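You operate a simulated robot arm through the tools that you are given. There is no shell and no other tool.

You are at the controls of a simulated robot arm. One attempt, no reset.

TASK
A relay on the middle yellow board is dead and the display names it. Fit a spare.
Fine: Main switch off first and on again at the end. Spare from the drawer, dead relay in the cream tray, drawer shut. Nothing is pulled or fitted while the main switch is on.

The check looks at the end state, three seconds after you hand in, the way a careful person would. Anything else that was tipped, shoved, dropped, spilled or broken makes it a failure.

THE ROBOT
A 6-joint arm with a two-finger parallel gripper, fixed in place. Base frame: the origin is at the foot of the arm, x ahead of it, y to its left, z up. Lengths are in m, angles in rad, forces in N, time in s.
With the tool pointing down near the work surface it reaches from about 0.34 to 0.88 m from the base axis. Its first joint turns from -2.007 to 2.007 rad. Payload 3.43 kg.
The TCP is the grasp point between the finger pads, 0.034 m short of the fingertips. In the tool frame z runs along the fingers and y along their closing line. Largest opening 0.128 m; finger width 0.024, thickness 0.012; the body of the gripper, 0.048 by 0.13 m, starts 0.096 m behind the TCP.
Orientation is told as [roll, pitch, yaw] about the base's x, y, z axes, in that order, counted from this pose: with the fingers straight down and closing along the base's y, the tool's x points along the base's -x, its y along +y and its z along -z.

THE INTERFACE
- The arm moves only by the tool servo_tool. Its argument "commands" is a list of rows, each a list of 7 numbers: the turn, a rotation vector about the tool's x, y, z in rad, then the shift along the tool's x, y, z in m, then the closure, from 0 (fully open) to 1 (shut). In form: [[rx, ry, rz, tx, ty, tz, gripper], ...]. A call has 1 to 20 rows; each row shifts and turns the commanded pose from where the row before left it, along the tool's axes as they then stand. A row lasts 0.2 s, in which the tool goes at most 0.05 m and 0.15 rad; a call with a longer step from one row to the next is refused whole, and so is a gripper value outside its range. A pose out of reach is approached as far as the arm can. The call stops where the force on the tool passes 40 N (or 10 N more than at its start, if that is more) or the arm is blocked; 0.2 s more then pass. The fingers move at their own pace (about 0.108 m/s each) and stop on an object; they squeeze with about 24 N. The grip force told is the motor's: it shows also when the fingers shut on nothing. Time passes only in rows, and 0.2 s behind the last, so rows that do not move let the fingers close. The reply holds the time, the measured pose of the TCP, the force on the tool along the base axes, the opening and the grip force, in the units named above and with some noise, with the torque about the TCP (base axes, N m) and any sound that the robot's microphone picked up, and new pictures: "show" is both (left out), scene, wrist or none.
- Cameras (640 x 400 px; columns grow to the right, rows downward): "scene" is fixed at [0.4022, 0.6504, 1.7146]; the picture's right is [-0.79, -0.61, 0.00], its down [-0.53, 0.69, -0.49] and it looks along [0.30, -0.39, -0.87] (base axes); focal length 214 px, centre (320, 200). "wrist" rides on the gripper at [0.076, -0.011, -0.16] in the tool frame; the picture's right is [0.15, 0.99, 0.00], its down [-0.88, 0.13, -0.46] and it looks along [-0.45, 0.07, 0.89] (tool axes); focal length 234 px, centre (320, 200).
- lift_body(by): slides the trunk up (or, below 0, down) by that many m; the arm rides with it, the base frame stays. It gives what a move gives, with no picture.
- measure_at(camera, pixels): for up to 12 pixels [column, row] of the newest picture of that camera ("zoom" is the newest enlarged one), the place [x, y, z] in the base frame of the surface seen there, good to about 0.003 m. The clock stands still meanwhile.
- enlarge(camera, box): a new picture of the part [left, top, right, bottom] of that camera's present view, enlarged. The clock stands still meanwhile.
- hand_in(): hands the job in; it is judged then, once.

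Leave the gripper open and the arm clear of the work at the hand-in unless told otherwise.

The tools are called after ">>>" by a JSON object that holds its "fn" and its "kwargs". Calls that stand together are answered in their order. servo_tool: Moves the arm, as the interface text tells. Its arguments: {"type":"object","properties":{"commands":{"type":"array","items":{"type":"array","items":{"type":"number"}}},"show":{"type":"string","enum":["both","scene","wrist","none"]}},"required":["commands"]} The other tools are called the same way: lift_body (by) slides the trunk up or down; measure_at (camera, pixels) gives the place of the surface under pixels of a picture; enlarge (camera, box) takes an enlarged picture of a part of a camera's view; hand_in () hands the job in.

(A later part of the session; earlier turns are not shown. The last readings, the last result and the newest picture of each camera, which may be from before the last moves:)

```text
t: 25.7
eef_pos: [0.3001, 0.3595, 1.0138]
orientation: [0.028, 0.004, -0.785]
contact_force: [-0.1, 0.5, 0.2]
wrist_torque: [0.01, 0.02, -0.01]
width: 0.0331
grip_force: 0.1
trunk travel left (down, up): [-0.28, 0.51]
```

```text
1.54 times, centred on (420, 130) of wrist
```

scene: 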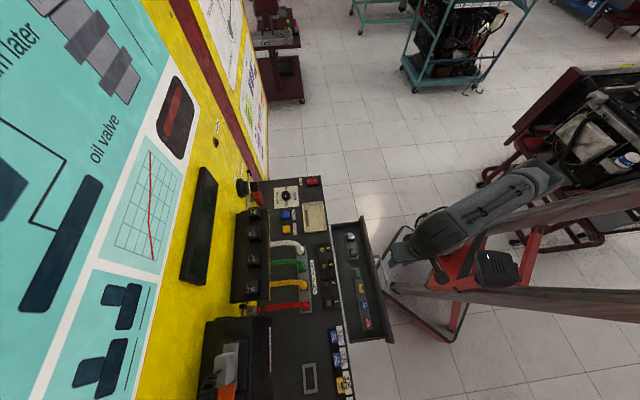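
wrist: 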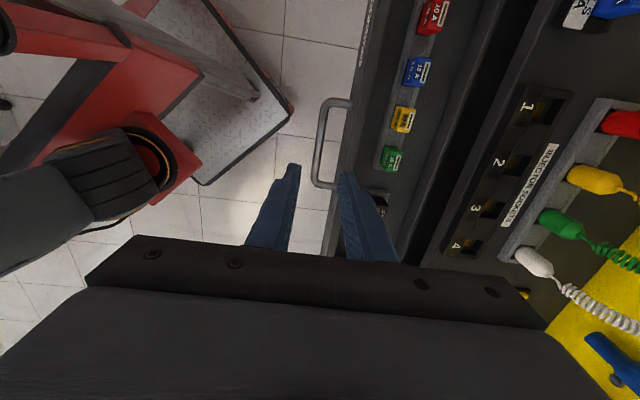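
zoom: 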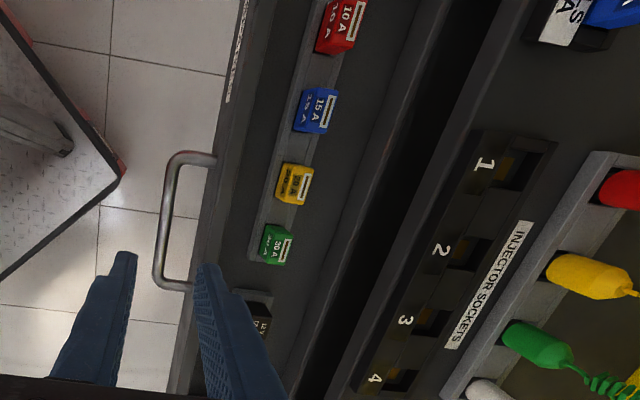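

Two spare relays stand in a holder in the drawer at scene (≈356,238) and (≈359,254), along with fuses. I zoom in to read them and to measure.

>>> {"fn": "enlarge", "kwargs": {"camera": "scene", "box": [338, 222, 378, 272]}}

>>> {"fn": "measure_at", "kwargs": {"camera": "zoom", "pixels": [[300, 120], [255, 90], [310, 100], [310, 250], [270, 230], [340, 240], [310, 210], [310, 280], [300, 180], [300, 300], [200, 250], [420, 250]]}}

>>> {"fn": "enlarge", "kwargs": {"camera": "scene", "box": [228, 250, 278, 312]}}

```text
8.00 times, centred on (358, 247) of scene
```

zoom: 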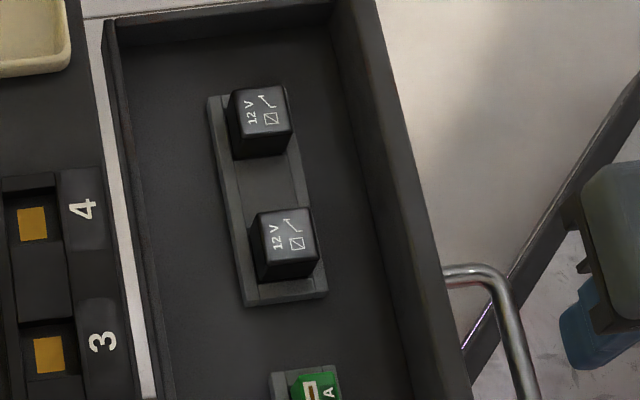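

```text
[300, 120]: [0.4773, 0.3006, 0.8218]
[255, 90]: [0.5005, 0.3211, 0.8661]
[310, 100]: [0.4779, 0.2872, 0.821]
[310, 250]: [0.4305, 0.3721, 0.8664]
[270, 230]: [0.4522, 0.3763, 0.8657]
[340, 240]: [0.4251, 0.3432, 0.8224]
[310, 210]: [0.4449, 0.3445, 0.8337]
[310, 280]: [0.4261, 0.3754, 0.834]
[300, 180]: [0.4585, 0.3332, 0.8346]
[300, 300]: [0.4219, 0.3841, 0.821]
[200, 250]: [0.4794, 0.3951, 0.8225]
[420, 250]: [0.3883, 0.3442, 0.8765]
```

```text
6.45 times, centred on (253, 281) of scene
```

zoom: 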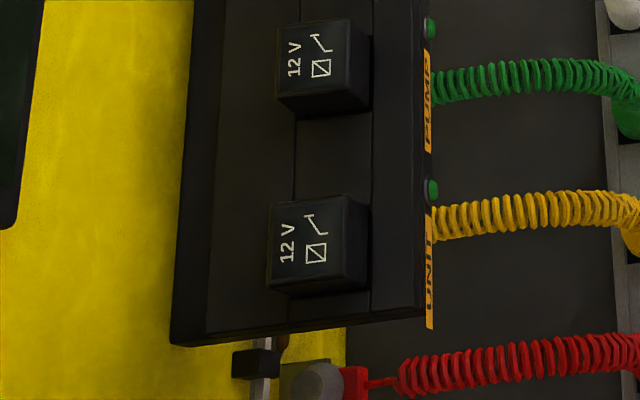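

Both spares are 12 V relays of the same kind, and they stand the same way round as those on the board. First the dead one has to come out. I raise the trunk fully to reach the shelf.

>>> {"fn": "lift_body", "kwargs": {"by": 0.5}}

>>> {"fn": "servo_tool", "kwargs": {"commands": [[0, 0, -0.1428, 0, 0, 0, 0.5], [0, 0, -0.1428, 0, 0, 0, 0.5], [0, 0, -0.1428, 0, 0, 0, 0.5], [0, 0, -0.1428, 0, 0, 0, 0.5], [0, 0, -0.1428, 0, 0, 0, 0.5], [0, 0, -0.1428, 0, 0, 0, 0.5], [0, 0, -0.1428, 0, 0, 0, 0.5], [0, 0, -0.1428, 0, 0, 0, 0.5], [0, 0, -0.1428, 0, 0, 0, 0.5], [0, 0, -0.1428, 0, 0, 0, 0.5], [0, 0, -0.1428, 0, 0, 0, 0.5], [0, 0, 0, 0, 0, 0, 0.5]]}}

```text
refused: 0.5 is not a number from -0.4 to 0.4
```

```text
t: 28.3
eef_pos: [0.3027, 0.3591, 1.0126]
orientation: [0.004, -0.029, 0.79]
contact_force: [0.1, -0.3, 0.0]
wrist_torque: [0.01, 0.03, 0.0]
width: 0.0641
grip_force: 0.1
trunk travel left (down, up): [-0.28, 0.51]
```

scene: 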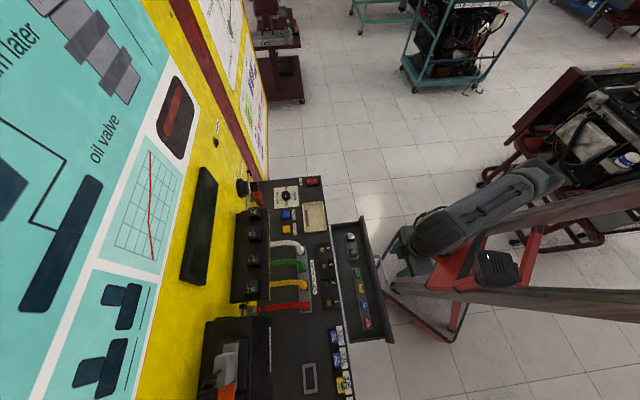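
wrist: 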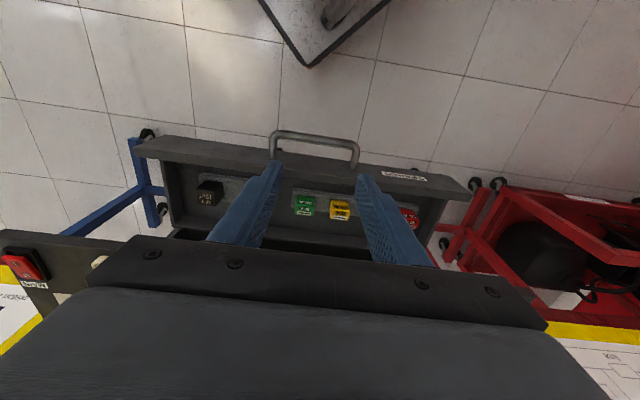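

The lift allows at most 0.4 m per call, and the yaw turn is already done. I raise in two steps.

>>> {"fn": "lift_body", "kwargs": {"by": 0.4}}

>>> {"fn": "lift_body", "kwargs": {"by": 0.1}}

```text
t: 32.1
eef_pos: [0.3026, 0.3598, 1.4136]
orientation: [0.002, -0.027, 0.788]
contact_force: [-0.1, 0.2, 0.2]
wrist_torque: [-0.02, 0.01, -0.01]
width: 0.0641
grip_force: 0.0
trunk travel left (down, up): [-0.68, 0.11]
```

```text
t: 33.4
eef_pos: [0.3028, 0.3589, 1.5124]
orientation: [0.004, -0.028, 0.788]
contact_force: [-0.7, -0.2, 0.1]
wrist_torque: [-0.03, -0.02, -0.02]
width: 0.0641
grip_force: 0.1
trunk travel left (down, up): [-0.78, 0.01]
```

Now I move toward the shelf: to d≈0.80, s≈0.09, z≈1.36, then tilt the tool so the fingertips point slightly to the wall.

>>> {"fn": "servo_tool", "kwargs": {"commands": [[0, 0, 0, -0.037, 0.0056, 0.0167, 0.5], [0, 0, 0, -0.037, 0.0056, 0.0167, 0.5], [0, 0, 0, -0.037, 0.0056, 0.0167, 0.5], [0, 0, 0, -0.037, 0.0056, 0.0167, 0.5], [0, 0, 0, -0.037, 0.0056, 0.0167, 0.5], [0, 0, 0, -0.037, 0.0056, 0.0167, 0.5], [0, 0, 0, -0.037, 0.0056, 0.0167, 0.5], [0, 0, 0, -0.037, 0.0056, 0.0167, 0.5], [0, -0.135, 0, 0, 0, 0, 0.5], [0, -0.135, 0, 0, 0, 0, 0.5], [0, 0, 0, 0, 0, 0, 0.5]]}}

```text
t: 35.8
eef_pos: [0.4738, 0.5951, 1.3926]
orientation: [0.003, -0.301, 0.785]
contact_force: [-0.6, -0.8, 0.6]
wrist_torque: [0.06, -0.04, -0.01]
width: 0.064
grip_force: 0.1
out of reach, approached as far as the arm can: row 8
trunk travel left (down, up): [-0.78, 0.01]
```

scene: 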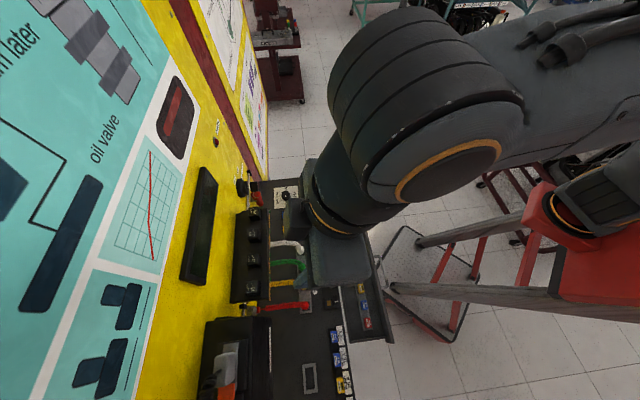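
wrist: 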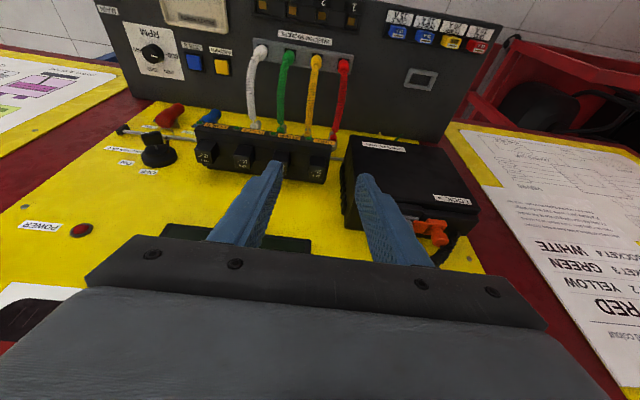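

From here the shelf shows well. I zoom on the relays to read the labels and measure the UNIT relay's corners.

>>> {"fn": "enlarge", "kwargs": {"camera": "wrist", "box": [180, 110, 360, 200]}}

>>> {"fn": "measure_at", "kwargs": {"camera": "zoom", "pixels": [[472, 195], [500, 200], [450, 185], [480, 225], [320, 165], [220, 150], [90, 150], [430, 210], [525, 140], [535, 205], [400, 130], [460, 140]]}}

```text
3.56 times, centred on (270, 155) of wrist
```

zoom: 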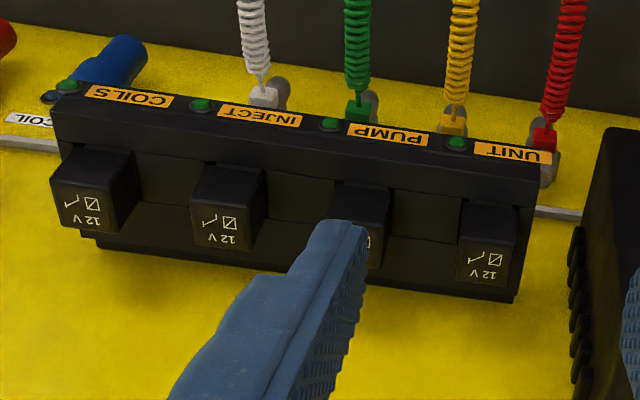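

```text
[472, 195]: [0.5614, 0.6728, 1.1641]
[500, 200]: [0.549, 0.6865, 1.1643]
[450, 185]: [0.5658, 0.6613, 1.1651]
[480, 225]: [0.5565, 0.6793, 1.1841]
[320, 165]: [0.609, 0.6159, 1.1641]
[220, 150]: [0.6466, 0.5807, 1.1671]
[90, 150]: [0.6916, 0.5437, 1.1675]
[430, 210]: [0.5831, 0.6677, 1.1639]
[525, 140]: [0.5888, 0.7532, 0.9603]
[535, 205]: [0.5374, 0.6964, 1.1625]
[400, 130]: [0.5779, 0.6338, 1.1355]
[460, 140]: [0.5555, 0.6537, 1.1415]
```

The labels read COILS, INJECT, PUMP, UNIT; the UNIT relay is at zoom (488,245). I measure its top face and the neighbouring PUMP relay.

>>> {"fn": "measure_at", "kwargs": {"camera": "zoom", "pixels": [[463, 250], [508, 255], [463, 275], [505, 282], [485, 264], [485, 245], [486, 280], [385, 240], [376, 260], [458, 262], [511, 262], [390, 200]]}}

```text
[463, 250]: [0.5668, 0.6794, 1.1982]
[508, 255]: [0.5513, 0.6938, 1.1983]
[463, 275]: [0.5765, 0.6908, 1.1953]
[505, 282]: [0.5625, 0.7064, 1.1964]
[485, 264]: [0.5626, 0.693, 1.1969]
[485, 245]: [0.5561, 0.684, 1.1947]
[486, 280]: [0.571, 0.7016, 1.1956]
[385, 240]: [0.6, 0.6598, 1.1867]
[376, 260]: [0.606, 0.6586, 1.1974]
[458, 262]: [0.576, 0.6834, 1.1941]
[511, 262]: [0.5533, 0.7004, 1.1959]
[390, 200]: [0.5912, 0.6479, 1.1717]
```

The UNIT relay is centred at s≈0.090, d≈0.888, top z≈1.197, width ≈0.029. I check the control unit box beside it and the display for clearance.

>>> {"fn": "measure_at", "kwargs": {"camera": "wrist", "pixels": [[352, 140], [352, 160], [370, 150], [420, 170], [345, 200], [345, 180], [400, 215], [300, 240], [255, 238], [220, 232], [310, 252], [335, 240]]}}

```text
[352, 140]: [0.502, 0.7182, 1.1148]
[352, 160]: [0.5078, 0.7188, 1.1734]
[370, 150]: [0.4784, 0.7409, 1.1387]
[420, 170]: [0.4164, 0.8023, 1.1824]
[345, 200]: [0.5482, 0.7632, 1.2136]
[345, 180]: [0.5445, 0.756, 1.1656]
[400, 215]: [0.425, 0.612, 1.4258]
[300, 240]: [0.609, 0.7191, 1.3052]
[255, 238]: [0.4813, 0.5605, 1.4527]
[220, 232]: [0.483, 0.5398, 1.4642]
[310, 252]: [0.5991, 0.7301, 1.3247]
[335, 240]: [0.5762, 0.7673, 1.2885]
```

The control box edge is at s≈0.149, near where the gripper body would come. I measure how high the box reaches.

>>> {"fn": "enlarge", "kwargs": {"camera": "wrist", "box": [330, 120, 490, 280]}}

>>> {"fn": "measure_at", "kwargs": {"camera": "scene", "pixels": [[212, 322], [225, 322], [240, 322], [255, 322], [268, 322], [208, 330], [204, 345], [220, 345], [240, 345], [265, 345], [215, 318], [270, 335]]}}

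>>> {"fn": "enlarge", "kwargs": {"camera": "scene", "box": [180, 290, 300, 400]}}

```text
2.50 times, centred on (410, 200) of wrist
```

zoom: 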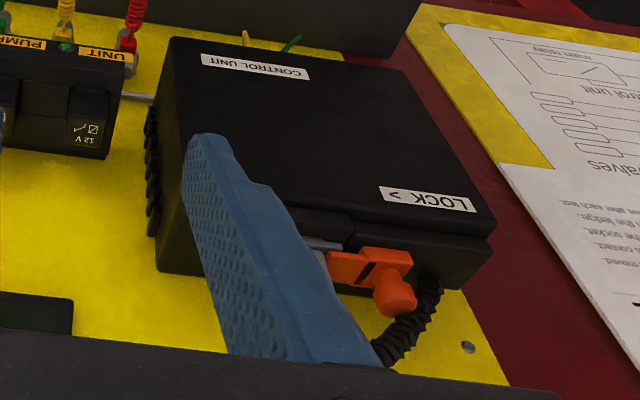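

```text
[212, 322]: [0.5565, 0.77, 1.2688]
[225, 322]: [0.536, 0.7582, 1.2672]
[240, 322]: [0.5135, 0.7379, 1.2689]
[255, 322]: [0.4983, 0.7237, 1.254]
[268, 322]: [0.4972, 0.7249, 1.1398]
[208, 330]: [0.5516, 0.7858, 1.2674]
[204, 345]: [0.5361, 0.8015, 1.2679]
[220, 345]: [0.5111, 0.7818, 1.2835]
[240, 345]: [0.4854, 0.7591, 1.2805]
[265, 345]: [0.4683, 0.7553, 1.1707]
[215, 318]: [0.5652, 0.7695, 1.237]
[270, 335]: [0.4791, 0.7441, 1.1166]
```

```text
3.64 times, centred on (240, 345) of scene
```

zoom: 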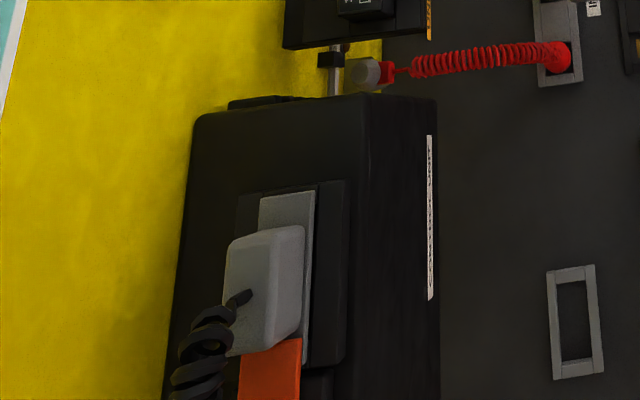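

The box top is at z≈1.27, and the gripper body stays above 1.28 at grasp height, so that clears. I go above the UNIT relay, opening narrowed to 0.05, to z≈1.26.

>>> {"fn": "servo_tool", "kwargs": {"commands": [[0, 0, 0, -0.0162, 0.0008, 0.0328, 0.61], [0, 0, 0, -0.0162, 0.0008, 0.0328, 0.61], [0, 0, 0, -0.0162, 0.0008, 0.0328, 0.61], [0, 0, 0, -0.0162, 0.0008, 0.0328, 0.61], [0, 0, 0, -0.0162, 0.0008, 0.0328, 0.61], [0, 0, 0, 0, 0, 0, 0.61]]}}

>>> {"fn": "enlarge", "kwargs": {"camera": "wrist", "box": [220, 100, 420, 260]}}

```text
t: 37.2
eef_pos: [0.561, 0.6843, 1.2558]
orientation: [0.005, -0.296, 0.785]
contact_force: [0.0, -0.1, -0.1]
wrist_torque: [-0.01, 0.02, 0.0]
width: 0.0498
grip_force: 0.1
out of reach, approached as far as the arm can: row 5
trunk travel left (down, up): [-0.78, 0.01]
```

scene: 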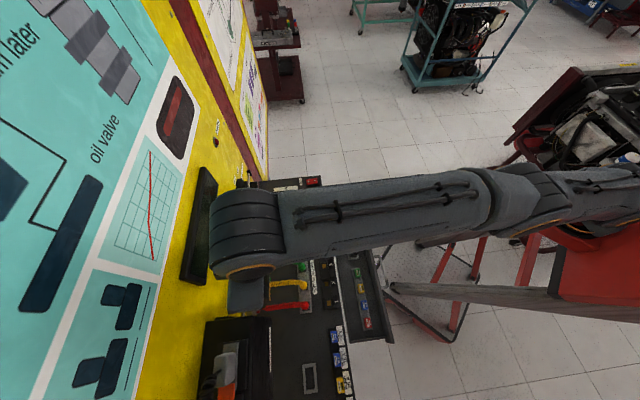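
wrist: 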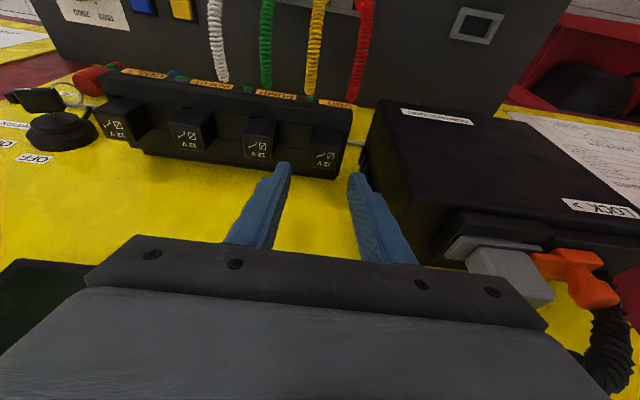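

```text
2.50 times, centred on (320, 180) of wrist
```

zoom: 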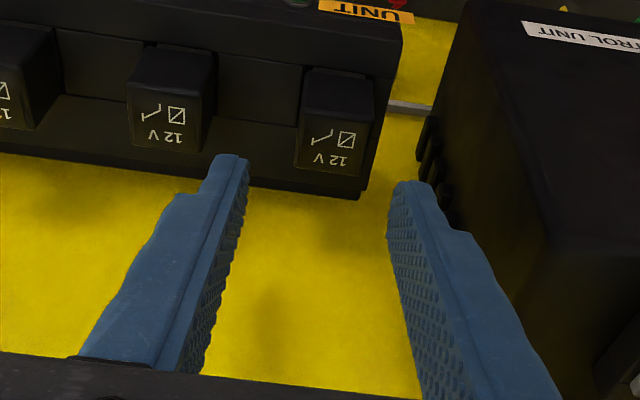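

The reach is at its edge here, so I tilt a further 0.15 rad for slack, centre over the relay, and look again.

>>> {"fn": "servo_tool", "kwargs": {"commands": [[0, -0.15, 0, 0, 0, 0, 0.61], [0, 0, 0, 0.0018, 0.003, -0.0009, 0.61], [0, 0, 0, 0.0087, 0, 0.018, 0.61], [0, 0, 0, 0, 0, 0, 0.61]]}}

>>> {"fn": "enlarge", "kwargs": {"camera": "wrist", "box": [220, 80, 420, 240]}}

>>> {"fn": "measure_at", "kwargs": {"camera": "wrist", "pixels": [[327, 110], [327, 120], [316, 115], [338, 115], [290, 168], [350, 178], [285, 162], [356, 172], [327, 127], [275, 120], [270, 105], [360, 130]]}}

```text
t: 38.2
eef_pos: [0.556, 0.6839, 1.2379]
orientation: [0.003, -0.449, 0.786]
contact_force: [0.9, 0.3, 0.0]
wrist_torque: [-0.01, 0.0, -0.02]
width: 0.0498
grip_force: 0.2
trunk travel left (down, up): [-0.78, 0.01]
```

scene: 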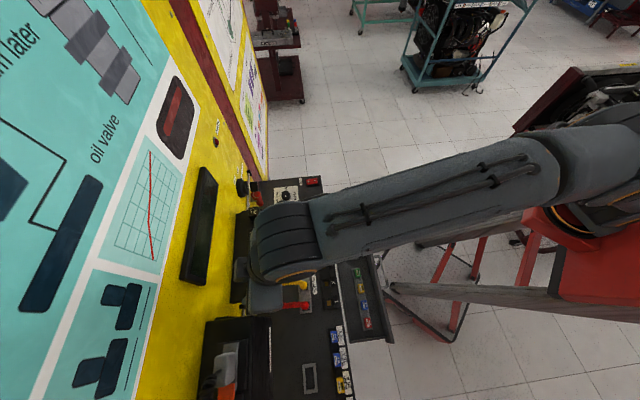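
wrist: 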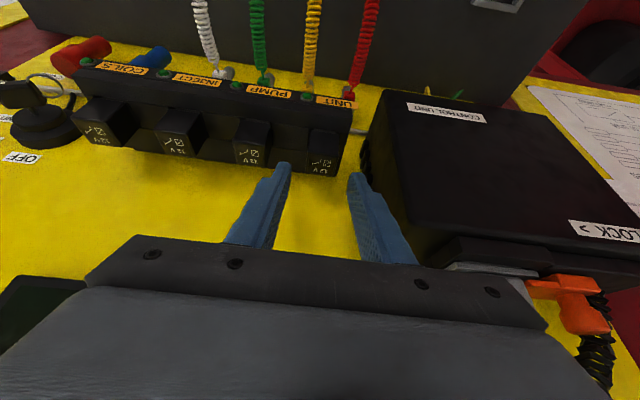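

```text
2.50 times, centred on (320, 160) of wrist
```

zoom: 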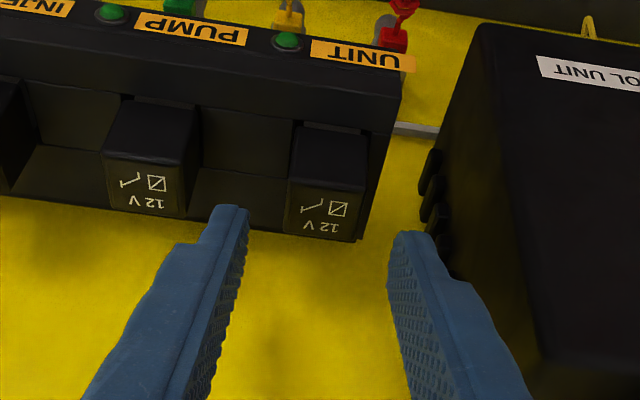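

```text
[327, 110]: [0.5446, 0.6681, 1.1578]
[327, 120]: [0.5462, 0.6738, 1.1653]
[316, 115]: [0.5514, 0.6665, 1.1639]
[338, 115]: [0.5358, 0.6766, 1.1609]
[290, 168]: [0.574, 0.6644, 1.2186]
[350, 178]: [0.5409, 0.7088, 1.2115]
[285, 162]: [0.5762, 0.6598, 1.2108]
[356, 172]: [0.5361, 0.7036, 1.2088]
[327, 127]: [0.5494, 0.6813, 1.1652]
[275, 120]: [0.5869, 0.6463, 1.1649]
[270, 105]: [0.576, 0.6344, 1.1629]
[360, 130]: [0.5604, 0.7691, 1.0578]
```

The fingers straddle the UNIT relay (s 0.0655 to 0.115, relay 0.075 to 0.105). I lower to TCP z≈1.204.

>>> {"fn": "servo_tool", "kwargs": {"commands": [[0, 0, 0, 0.0048, 0, 0.0108, 0.61], [0, 0, 0, 0.0045, 0, 0.0105, 0.61], [0, 0, 0, 0.0041, 0, 0.01, 0.61], [0, 0, 0, 0, 0, 0, 0.61]]}}

>>> {"fn": "enlarge", "kwargs": {"camera": "wrist", "box": [220, 80, 420, 240]}}

```text
t: 39.2
eef_pos: [0.556, 0.6858, 1.2038]
orientation: [0.003, -0.449, 0.785]
contact_force: [-0.4, 0.7, -0.8]
wrist_torque: [-0.02, 0.03, 0.05]
width: 0.0499
grip_force: 0.2
trunk travel left (down, up): [-0.78, 0.01]
```

scene: 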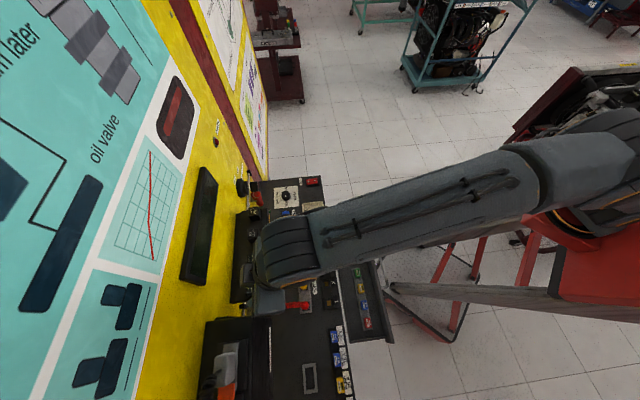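
wrist: 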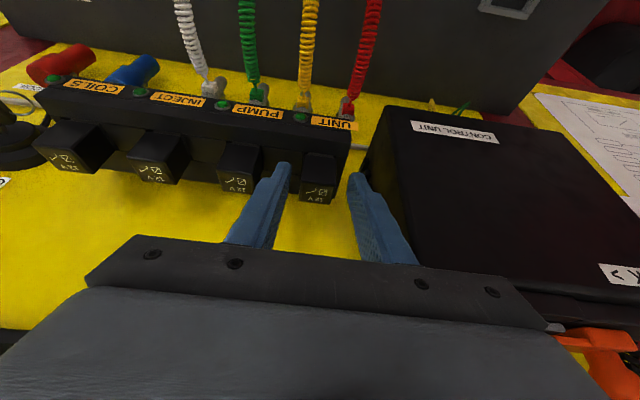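

```text
2.50 times, centred on (320, 160) of wrist
```

zoom: 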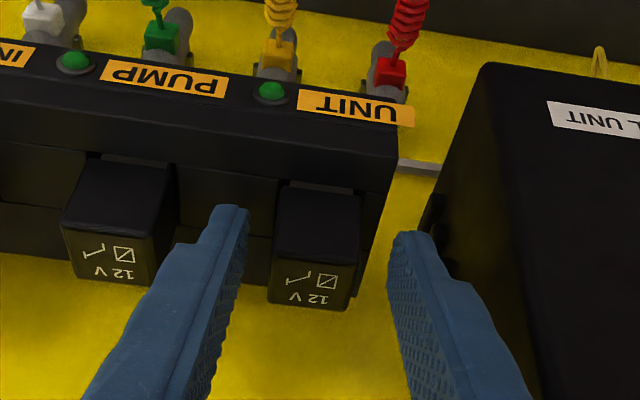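

The relay is between the fingers, clear of PUMP. I close on it.

>>> {"fn": "servo_tool", "kwargs": {"commands": [[0, 0, 0, 0, 0, 0, 0.75], [0, 0, 0, 0, 0, 0, 1], [0, 0, 0, 0, 0, 0, 1], [0, 0, 0, 0, 0, 0, 1]], "show": "wrist"}}

>>> {"fn": "enlarge", "kwargs": {"camera": "wrist", "box": [220, 80, 420, 240]}}

```text
t: 40.2
eef_pos: [0.5552, 0.6862, 1.2042]
orientation: [0.004, -0.449, 0.786]
contact_force: [0.6, -0.3, 0.3]
wrist_torque: [0.02, 0.02, -0.02]
width: 0.0268
grip_force: 23.7
trunk travel left (down, up): [-0.78, 0.01]
```

wrist: 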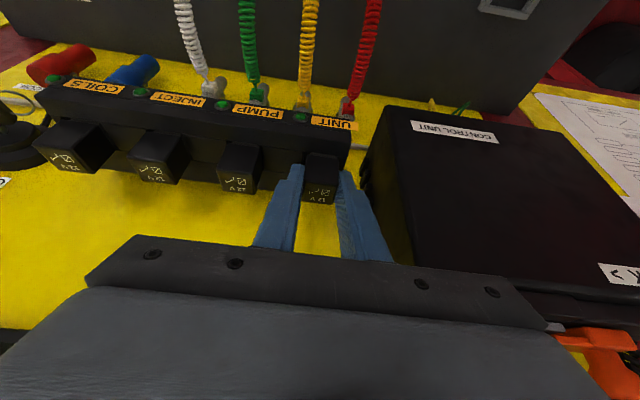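

```text
2.50 times, centred on (320, 160) of wrist
```

zoom: 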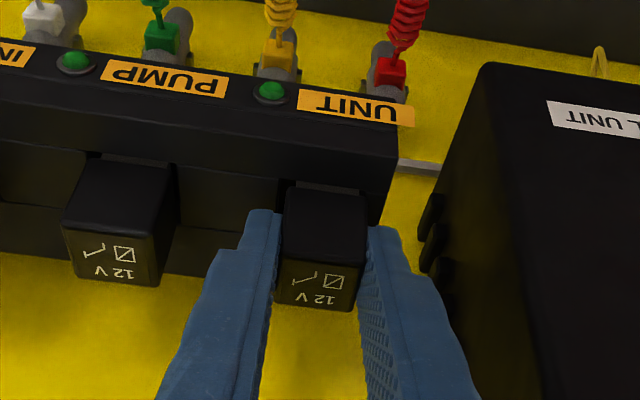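

Gripped at width 0.027. Now I pull straight up in small rows.

>>> {"fn": "servo_tool", "kwargs": {"commands": [[0, 0, 0, -0.0022, 0, -0.0045, 1], [0, 0, 0, -0.0022, 0, -0.0045, 1], [0, 0, 0, -0.0022, 0, -0.0045, 1], [0, 0, 0, -0.0022, 0, -0.0045, 1], [0, 0, 0, -0.0022, 0, -0.0045, 1], [0, 0, 0, -0.0022, 0, -0.0045, 1]]}}

>>> {"fn": "enlarge", "kwargs": {"camera": "wrist", "box": [220, 80, 420, 240]}}

```text
t: 41.6
eef_pos: [0.5552, 0.6851, 1.2334]
orientation: [0.004, -0.449, 0.787]
contact_force: [0.0, -1.3, 0.0]
wrist_torque: [-0.01, -0.01, 0.0]
width: 0.0272
grip_force: 23.6
trunk travel left (down, up): [-0.78, 0.01]
```

scene: 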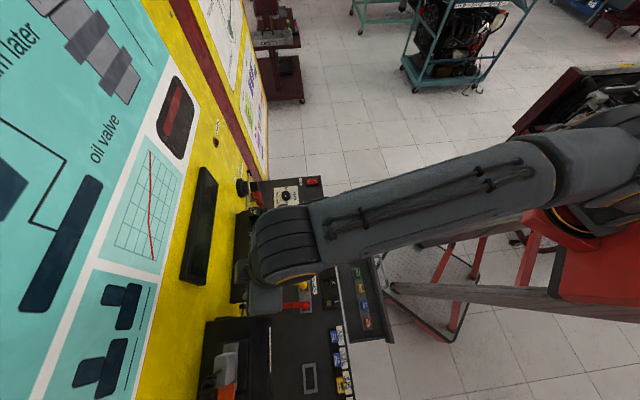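
wrist: 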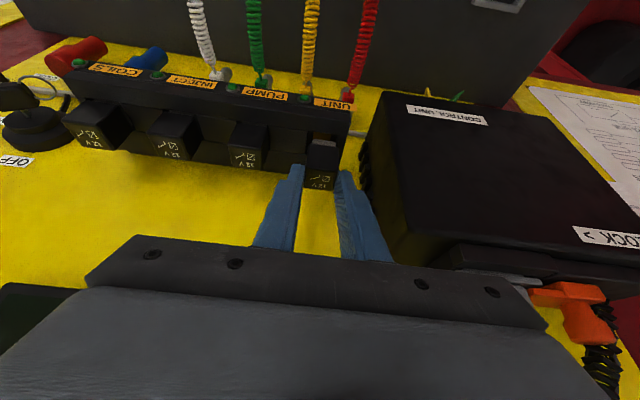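

```text
2.50 times, centred on (320, 160) of wrist
```

zoom: 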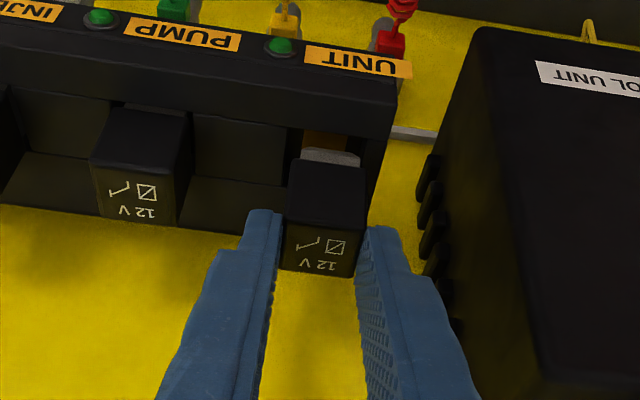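

The relay came out: its grey foot and the brown socket are visible. I continue up 0.04 and then withdraw toward the robot.

>>> {"fn": "servo_tool", "kwargs": {"commands": [[0, 0, 0, -0.0043, 0, -0.009, 1], [0, 0, 0, -0.0043, 0, -0.009, 1], [0, 0, 0, -0.0043, 0, -0.009, 1], [0, 0, 0, 0.018, 0, -0.0145, 1], [0, 0, 0, 0.027, 0, -0.013, 1], [0, 0, 0, 0.027, 0, -0.013, 1], [0, 0, 0, 0.027, 0, -0.013, 1], [0, 0, 0, 0.027, 0, -0.013, 1], [0, 0, 0, 0.027, 0, -0.013, 1]]}}

>>> {"fn": "enlarge", "kwargs": {"camera": "wrist", "box": [220, 80, 420, 240]}}

```text
t: 43.6
eef_pos: [0.4317, 0.5647, 1.2711]
orientation: [0.003, -0.448, 0.787]
contact_force: [-0.2, 0.1, -0.7]
wrist_torque: [0.01, 0.03, 0.02]
width: 0.0269
grip_force: 24.0
trunk travel left (down, up): [-0.78, 0.01]
```

scene: 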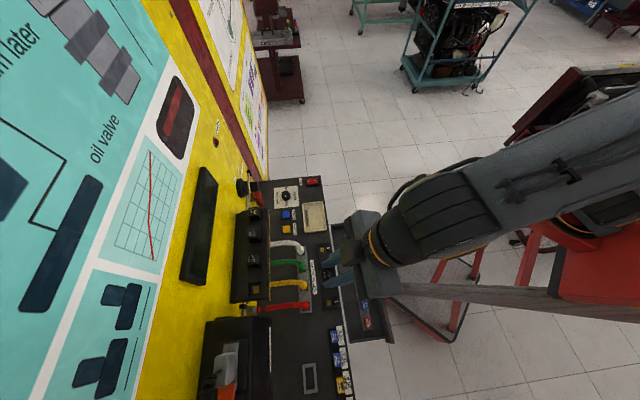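
wrist: 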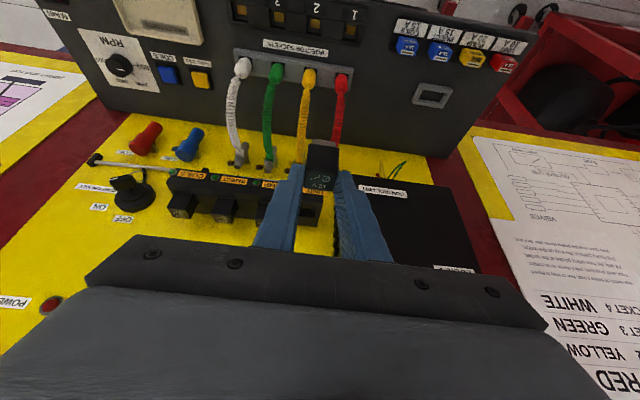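

```text
2.50 times, centred on (320, 160) of wrist
```

zoom: 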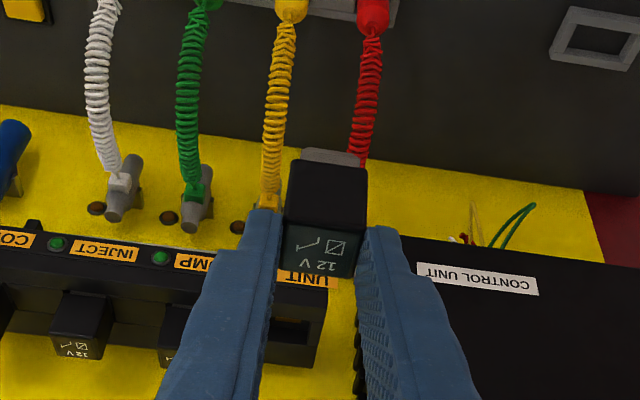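

The dead relay is held firmly and the arm is away from the shelf. I zoom on the empty UNIT socket.

>>> {"fn": "enlarge", "kwargs": {"camera": "scene", "box": [228, 265, 278, 310]}}

>>> {"fn": "measure_at", "kwargs": {"camera": "zoom", "pixels": [[300, 130], [360, 130], [280, 150], [340, 150], [310, 130], [330, 190], [360, 200], [270, 190]]}}

```text
8.89 times, centred on (253, 288) of scene
```

zoom: 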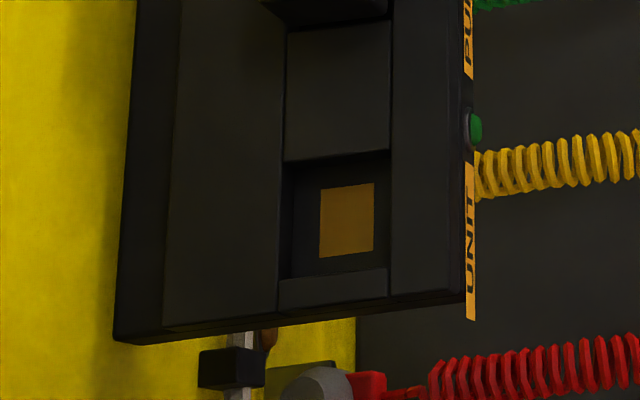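

```text
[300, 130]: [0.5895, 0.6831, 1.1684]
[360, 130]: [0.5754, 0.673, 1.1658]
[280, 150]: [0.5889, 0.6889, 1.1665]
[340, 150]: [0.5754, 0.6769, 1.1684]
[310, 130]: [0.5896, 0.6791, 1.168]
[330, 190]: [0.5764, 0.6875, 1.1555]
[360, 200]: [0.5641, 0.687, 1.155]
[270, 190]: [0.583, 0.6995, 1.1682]
```

The recess is clear: rim at z≈1.168, floor ≈1.155. Now I carry the dead relay to above the cream tray (centre d≈0.719, s≈−0.20), staying high.

>>> {"fn": "servo_tool", "kwargs": {"commands": [[0, 0, 0, 0, -0.042, 0, 1], [0, 0, 0, 0, -0.042, 0, 1], [0, 0, 0, 0, -0.042, 0, 1], [0, 0, 0, 0, -0.042, 0, 1], [0, 0, 0, 0, -0.042, 0, 1], [0, 0, 0, 0, -0.042, 0, 1], [0, 0, 0, 0, -0.042, 0, 1], [0, 0, 0, 0, 0, 0, 1]], "show": "none"}}

>>> {"fn": "lift_body", "kwargs": {"by": -0.2}}

>>> {"fn": "servo_tool", "kwargs": {"commands": [[0, 0, 0, 0, 0, 0, 1]]}}

```text
t: 45.4
eef_pos: [0.6413, 0.3543, 1.2731]
orientation: [0.005, -0.45, 0.785]
contact_force: [-1.0, 0.3, -0.4]
wrist_torque: [0.04, 0.01, 0.03]
width: 0.0268
grip_force: 23.6
trunk travel left (down, up): [-0.78, 0.01]
```

```text
t: 47.6
eef_pos: [0.6421, 0.3552, 1.0683]
orientation: [0.001, -0.449, 0.785]
contact_force: [0.2, 0.2, 0.2]
wrist_torque: [-0.01, -0.01, -0.02]
width: 0.0268
grip_force: 23.6
trunk travel left (down, up): [-0.58, 0.21]
```

```text
t: 48.0
eef_pos: [0.6416, 0.3554, 1.0668]
orientation: [0.006, -0.449, 0.786]
contact_force: [-0.1, 0.3, -0.7]
wrist_torque: [-0.02, 0.02, -0.01]
width: 0.0266
grip_force: 24.0
trunk travel left (down, up): [-0.58, 0.21]
```

scene: 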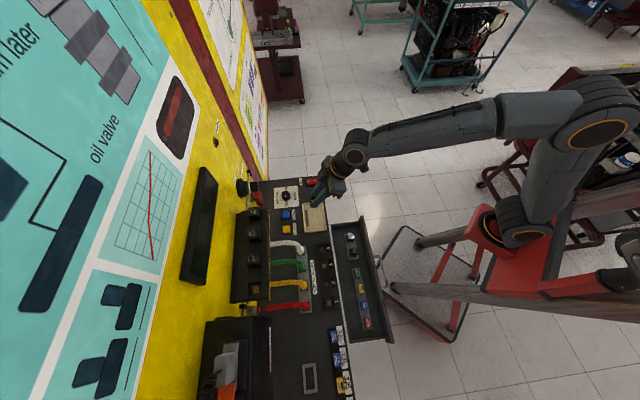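
wrist: 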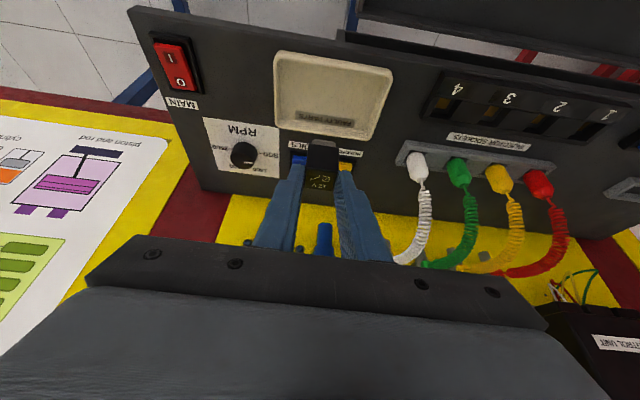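

I re-measure the tray's rim and floor from here.

>>> {"fn": "measure_at", "kwargs": {"camera": "wrist", "pixels": [[279, 56], [390, 73], [370, 143], [278, 125], [330, 85], [300, 80], [360, 90], [330, 110], [345, 66], [320, 137], [320, 150], [312, 180]]}}

```text
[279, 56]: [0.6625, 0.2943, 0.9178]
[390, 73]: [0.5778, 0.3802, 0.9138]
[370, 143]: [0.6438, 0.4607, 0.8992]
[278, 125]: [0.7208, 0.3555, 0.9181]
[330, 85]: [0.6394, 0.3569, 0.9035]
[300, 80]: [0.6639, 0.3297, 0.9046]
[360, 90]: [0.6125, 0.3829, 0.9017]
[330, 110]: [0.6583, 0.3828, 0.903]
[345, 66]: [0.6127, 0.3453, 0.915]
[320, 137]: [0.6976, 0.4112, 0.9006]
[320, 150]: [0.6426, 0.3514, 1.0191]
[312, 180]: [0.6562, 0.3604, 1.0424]
```

The tray floor is at z≈0.9035 and the relay hangs over its middle. I lower to just above the floor.

>>> {"fn": "servo_tool", "kwargs": {"commands": [[0, 0, 0, 0.013, 0, 0.027, 1], [0, 0, 0, 0.013, 0, 0.027, 1], [0, 0, 0, 0.0087, 0, 0.018, 1], [0, 0, 0, 0.0065, 0, 0.0135, 1], [0, 0, 0, 0.0022, 0, 0.0045, 1], [0, 0, 0, 0, 0, 0, 1]]}}

>>> {"fn": "enlarge", "kwargs": {"camera": "scene", "box": [290, 170, 350, 240]}}

>>> {"fn": "enlarge", "kwargs": {"camera": "wrist", "box": [220, 80, 420, 240]}}

```text
t: 49.4
eef_pos: [0.643, 0.3566, 0.9714]
orientation: [0.004, -0.453, 0.786]
contact_force: [1.6, 0.2, 22.7]
wrist_torque: [0.14, -0.29, -0.06]
width: 0.0272
grip_force: 24.4
trunk travel left (down, up): [-0.58, 0.21]
```

scene: 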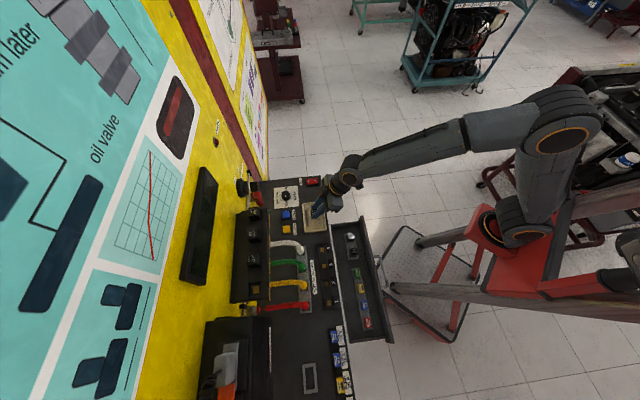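
wrist: 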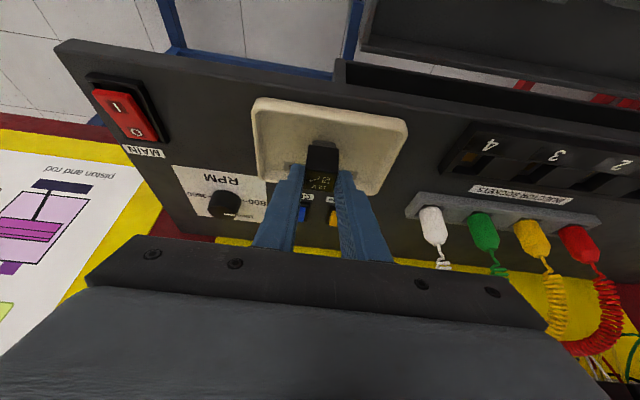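

```text
5.71 times, centred on (320, 205) of scene
```

zoom: 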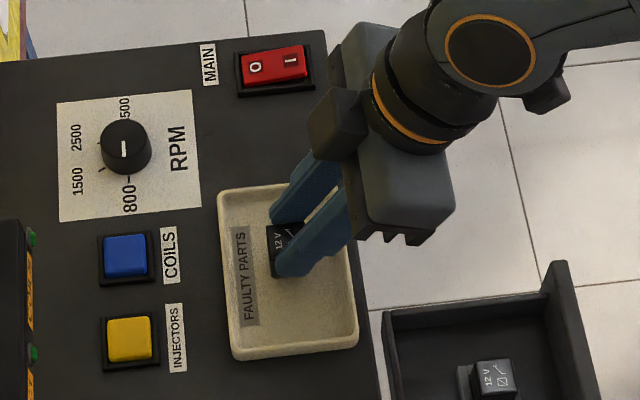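

```text
2.50 times, centred on (320, 160) of wrist
```

zoom: 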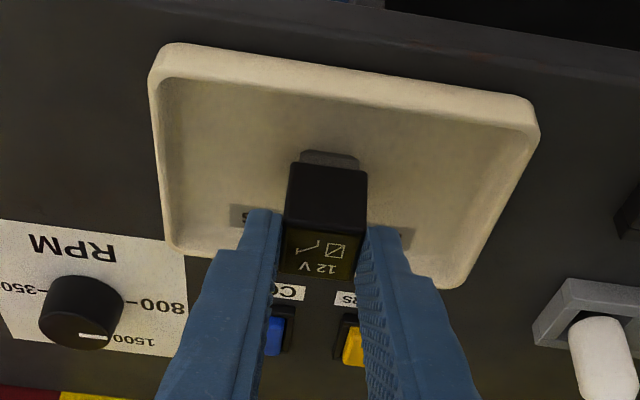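

The relay's foot rests on the tray floor (22 N). I ease up a few millimetres to relieve the force, then open gently.

>>> {"fn": "servo_tool", "kwargs": {"commands": [[0, 0, 0, -0.0022, 0, -0.0045, 1], [0, 0, 0, -0.001, 0, -0.002, 1], [0, 0, 0, 0, 0, 0, 1]], "show": "none"}}

```text
t: 50.2
eef_pos: [0.6422, 0.3572, 0.9744]
orientation: [0.003, -0.447, 0.787]
contact_force: [-1.2, -0.9, 0.5]
wrist_torque: [-0.04, -0.03, -0.03]
width: 0.0267
grip_force: 24.1
trunk travel left (down, up): [-0.58, 0.21]
```

Force is now about zero, so it is just at the floor. I lower 1 mm and open.

>>> {"fn": "servo_tool", "kwargs": {"commands": [[0, 0, 0, 0.0005, 0, 0.001, 1], [0, 0, 0, 0, 0, 0, 0.72], [0, 0, 0, 0, 0, 0, 0.68], [0, 0, 0, 0, 0, 0, 0.65], [0, 0, 0, 0, 0, 0, 0.65]]}}

>>> {"fn": "enlarge", "kwargs": {"camera": "wrist", "box": [220, 80, 420, 240]}}

```text
t: 51.4
eef_pos: [0.6415, 0.3555, 0.9743]
orientation: [0.005, -0.449, 0.785]
contact_force: [0.5, 0.3, 0.2]
wrist_torque: [0.03, 0.03, 0.03]
width: 0.0449
grip_force: 0.0
trunk travel left (down, up): [-0.58, 0.21]
```

scene: 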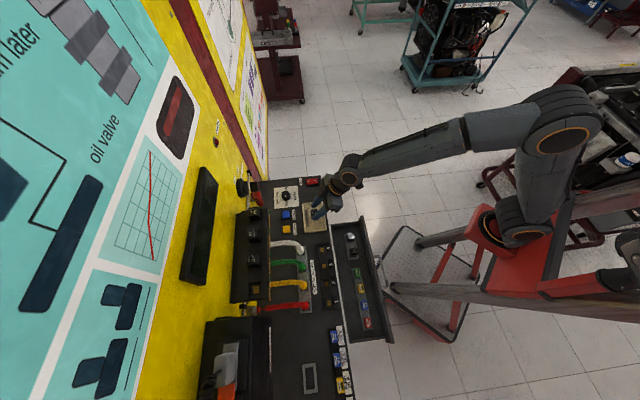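
wrist: 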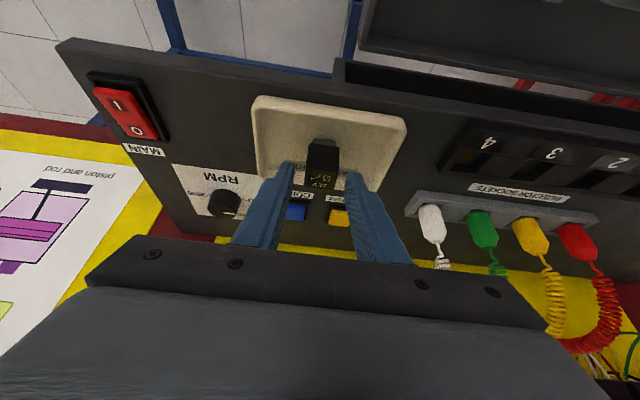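

```text
2.50 times, centred on (320, 160) of wrist
```

zoom: 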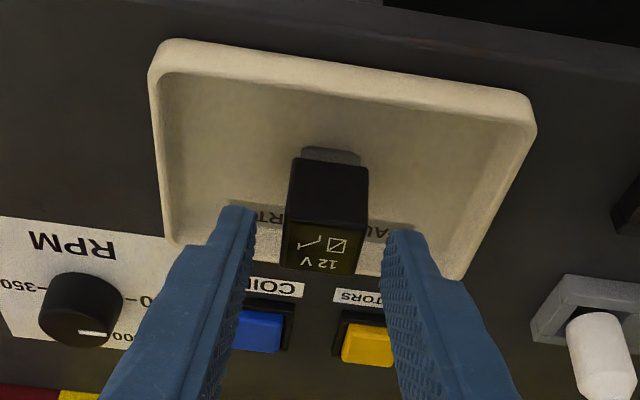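

The dead relay stands upright in the tray. I raise straight up, clear of it.

>>> {"fn": "servo_tool", "kwargs": {"commands": [[0, 0, 0, -0.0087, 0, -0.018, 0.65], [0, 0, 0, -0.0087, 0, -0.018, 0.65], [0, 0, 0, -0.013, 0, -0.027, 0.65], [0, 0, 0, -0.017, 0, -0.036, 0.65], [0, 0, 0, 0, 0, 0, 0.65]]}}

>>> {"fn": "enlarge", "kwargs": {"camera": "scene", "box": [290, 170, 380, 270]}}

```text
t: 52.6
eef_pos: [0.6431, 0.3543, 1.0837]
orientation: [0.005, -0.449, 0.786]
contact_force: [-0.1, 0.1, 0.5]
wrist_torque: [0.02, 0.0, 0.0]
width: 0.0448
grip_force: 0.1
trunk travel left (down, up): [-0.58, 0.21]
```

scene: 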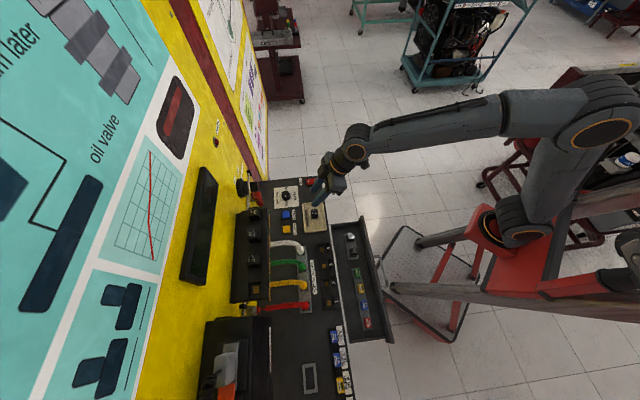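
wrist: 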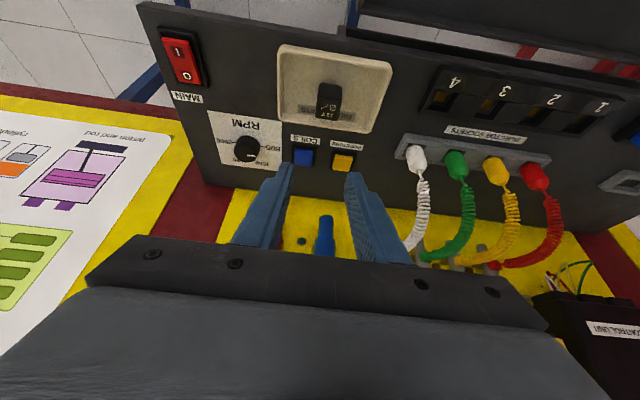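

```text
4.00 times, centred on (335, 220) of scene
```

zoom: 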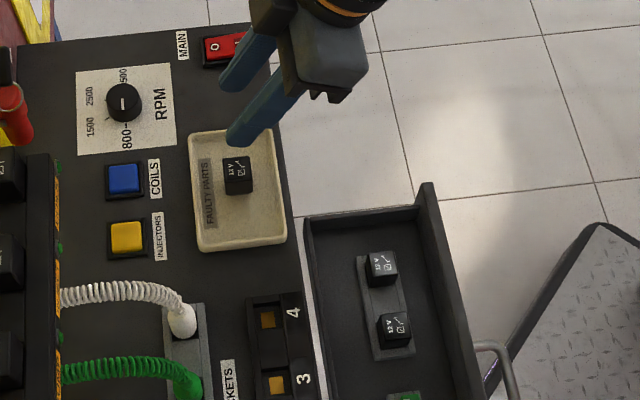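

Now the spares. The arm is out of the way, so I zoom the scene view on them and measure the top corners.

>>> {"fn": "enlarge", "kwargs": {"camera": "scene", "box": [342, 226, 374, 266]}}

>>> {"fn": "measure_at", "kwargs": {"camera": "zoom", "pixels": [[232, 85], [300, 80], [240, 140], [305, 140], [270, 110], [258, 245], [330, 235], [265, 300], [335, 298], [295, 270], [345, 270], [250, 265]]}}

```text
10.00 times, centred on (358, 246) of scene
```

zoom: 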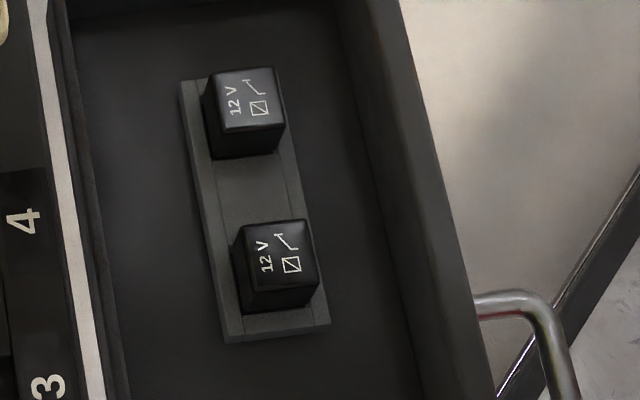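

```text
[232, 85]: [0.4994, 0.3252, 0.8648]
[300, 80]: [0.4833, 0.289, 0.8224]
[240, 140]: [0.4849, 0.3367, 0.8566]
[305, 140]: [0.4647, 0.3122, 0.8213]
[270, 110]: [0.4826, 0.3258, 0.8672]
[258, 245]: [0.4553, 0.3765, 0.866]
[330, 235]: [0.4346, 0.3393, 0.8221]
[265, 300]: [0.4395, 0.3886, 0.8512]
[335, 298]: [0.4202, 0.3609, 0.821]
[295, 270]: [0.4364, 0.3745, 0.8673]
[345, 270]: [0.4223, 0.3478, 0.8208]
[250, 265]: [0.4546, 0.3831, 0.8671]
```

I measure nearer the corners of each top face.

>>> {"fn": "measure_at", "kwargs": {"camera": "zoom", "pixels": [[245, 233], [300, 224], [312, 278], [254, 286], [278, 256], [212, 82], [270, 73], [280, 120], [222, 128], [246, 100]]}}

```text
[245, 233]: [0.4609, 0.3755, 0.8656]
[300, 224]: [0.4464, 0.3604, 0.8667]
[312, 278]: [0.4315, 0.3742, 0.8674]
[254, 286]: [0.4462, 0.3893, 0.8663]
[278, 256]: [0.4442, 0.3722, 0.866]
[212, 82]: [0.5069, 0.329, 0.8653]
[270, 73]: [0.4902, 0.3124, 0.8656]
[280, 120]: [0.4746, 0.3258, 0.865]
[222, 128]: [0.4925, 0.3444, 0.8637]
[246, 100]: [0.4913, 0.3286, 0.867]
```

Spare B: centre d≈0.5805, s≈−0.0505, top z≈0.8665. I'll grip it exactly as I gripped the dead one. I move over it, keeping the same tilt.

>>> {"fn": "servo_tool", "kwargs": {"commands": [[0, 0, 0, 0.0243, 0.0307, -0.0117, 0.62], [0, 0, 0, 0.0243, 0.0307, -0.0117, 0.62], [0, 0, 0, 0.0243, 0.0307, -0.0117, 0.62], [0, 0, 0, 0.0243, 0.0307, -0.0117, 0.62], [0, 0, 0, 0.0243, 0.0307, -0.0117, 0.62], [0, 0, 0, 0.0195, 0, 0.0405, 0.62], [0, 0, 0, 0.0195, 0, 0.0405, 0.62], [0, 0, 0, 0.013, 0, 0.027, 0.62], [0, 0, 0, 0, 0, 0, 0.62]]}}

>>> {"fn": "enlarge", "kwargs": {"camera": "wrist", "box": [220, 80, 420, 240]}}

```text
t: 54.6
eef_pos: [0.436, 0.3684, 0.9642]
orientation: [0.006, -0.45, 0.786]
contact_force: [0.4, -0.5, 0.4]
wrist_torque: [0.02, -0.03, 0.01]
width: 0.0486
grip_force: 0.1
trunk travel left (down, up): [-0.58, 0.21]
```

scene: 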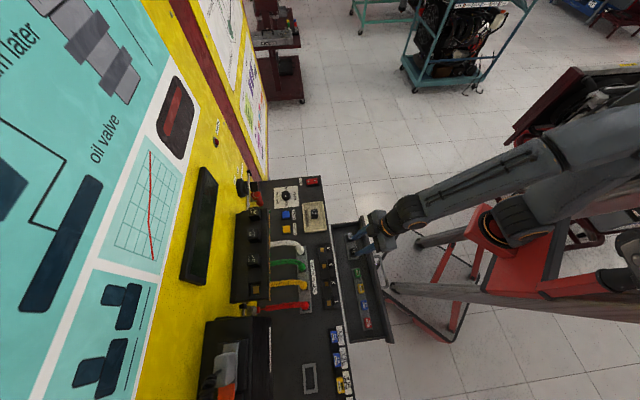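
wrist: 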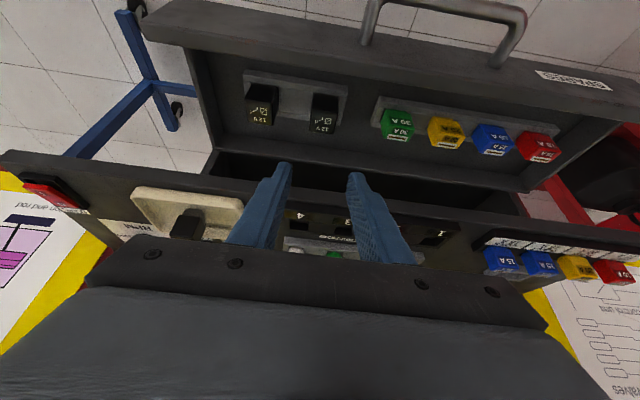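

```text
2.50 times, centred on (320, 160) of wrist
```

zoom: 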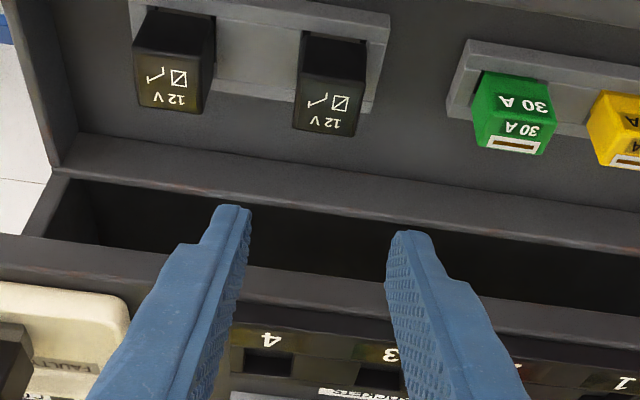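

I re-measure spare B's top in this view: zoom (330,105).

>>> {"fn": "measure_at", "kwargs": {"camera": "zoom", "pixels": [[303, 90], [361, 98], [300, 124], [352, 132], [332, 85], [326, 128], [330, 107], [330, 60], [310, 40], [357, 50], [235, 140], [335, 210]]}}

```text
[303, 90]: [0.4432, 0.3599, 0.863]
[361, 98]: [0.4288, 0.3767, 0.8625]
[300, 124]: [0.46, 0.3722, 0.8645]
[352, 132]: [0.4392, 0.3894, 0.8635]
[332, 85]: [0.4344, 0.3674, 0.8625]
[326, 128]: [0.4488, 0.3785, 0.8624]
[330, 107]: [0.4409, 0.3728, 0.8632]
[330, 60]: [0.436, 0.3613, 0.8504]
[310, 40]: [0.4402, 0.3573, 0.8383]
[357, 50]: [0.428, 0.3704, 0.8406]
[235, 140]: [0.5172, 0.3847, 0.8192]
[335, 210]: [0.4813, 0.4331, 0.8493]
```

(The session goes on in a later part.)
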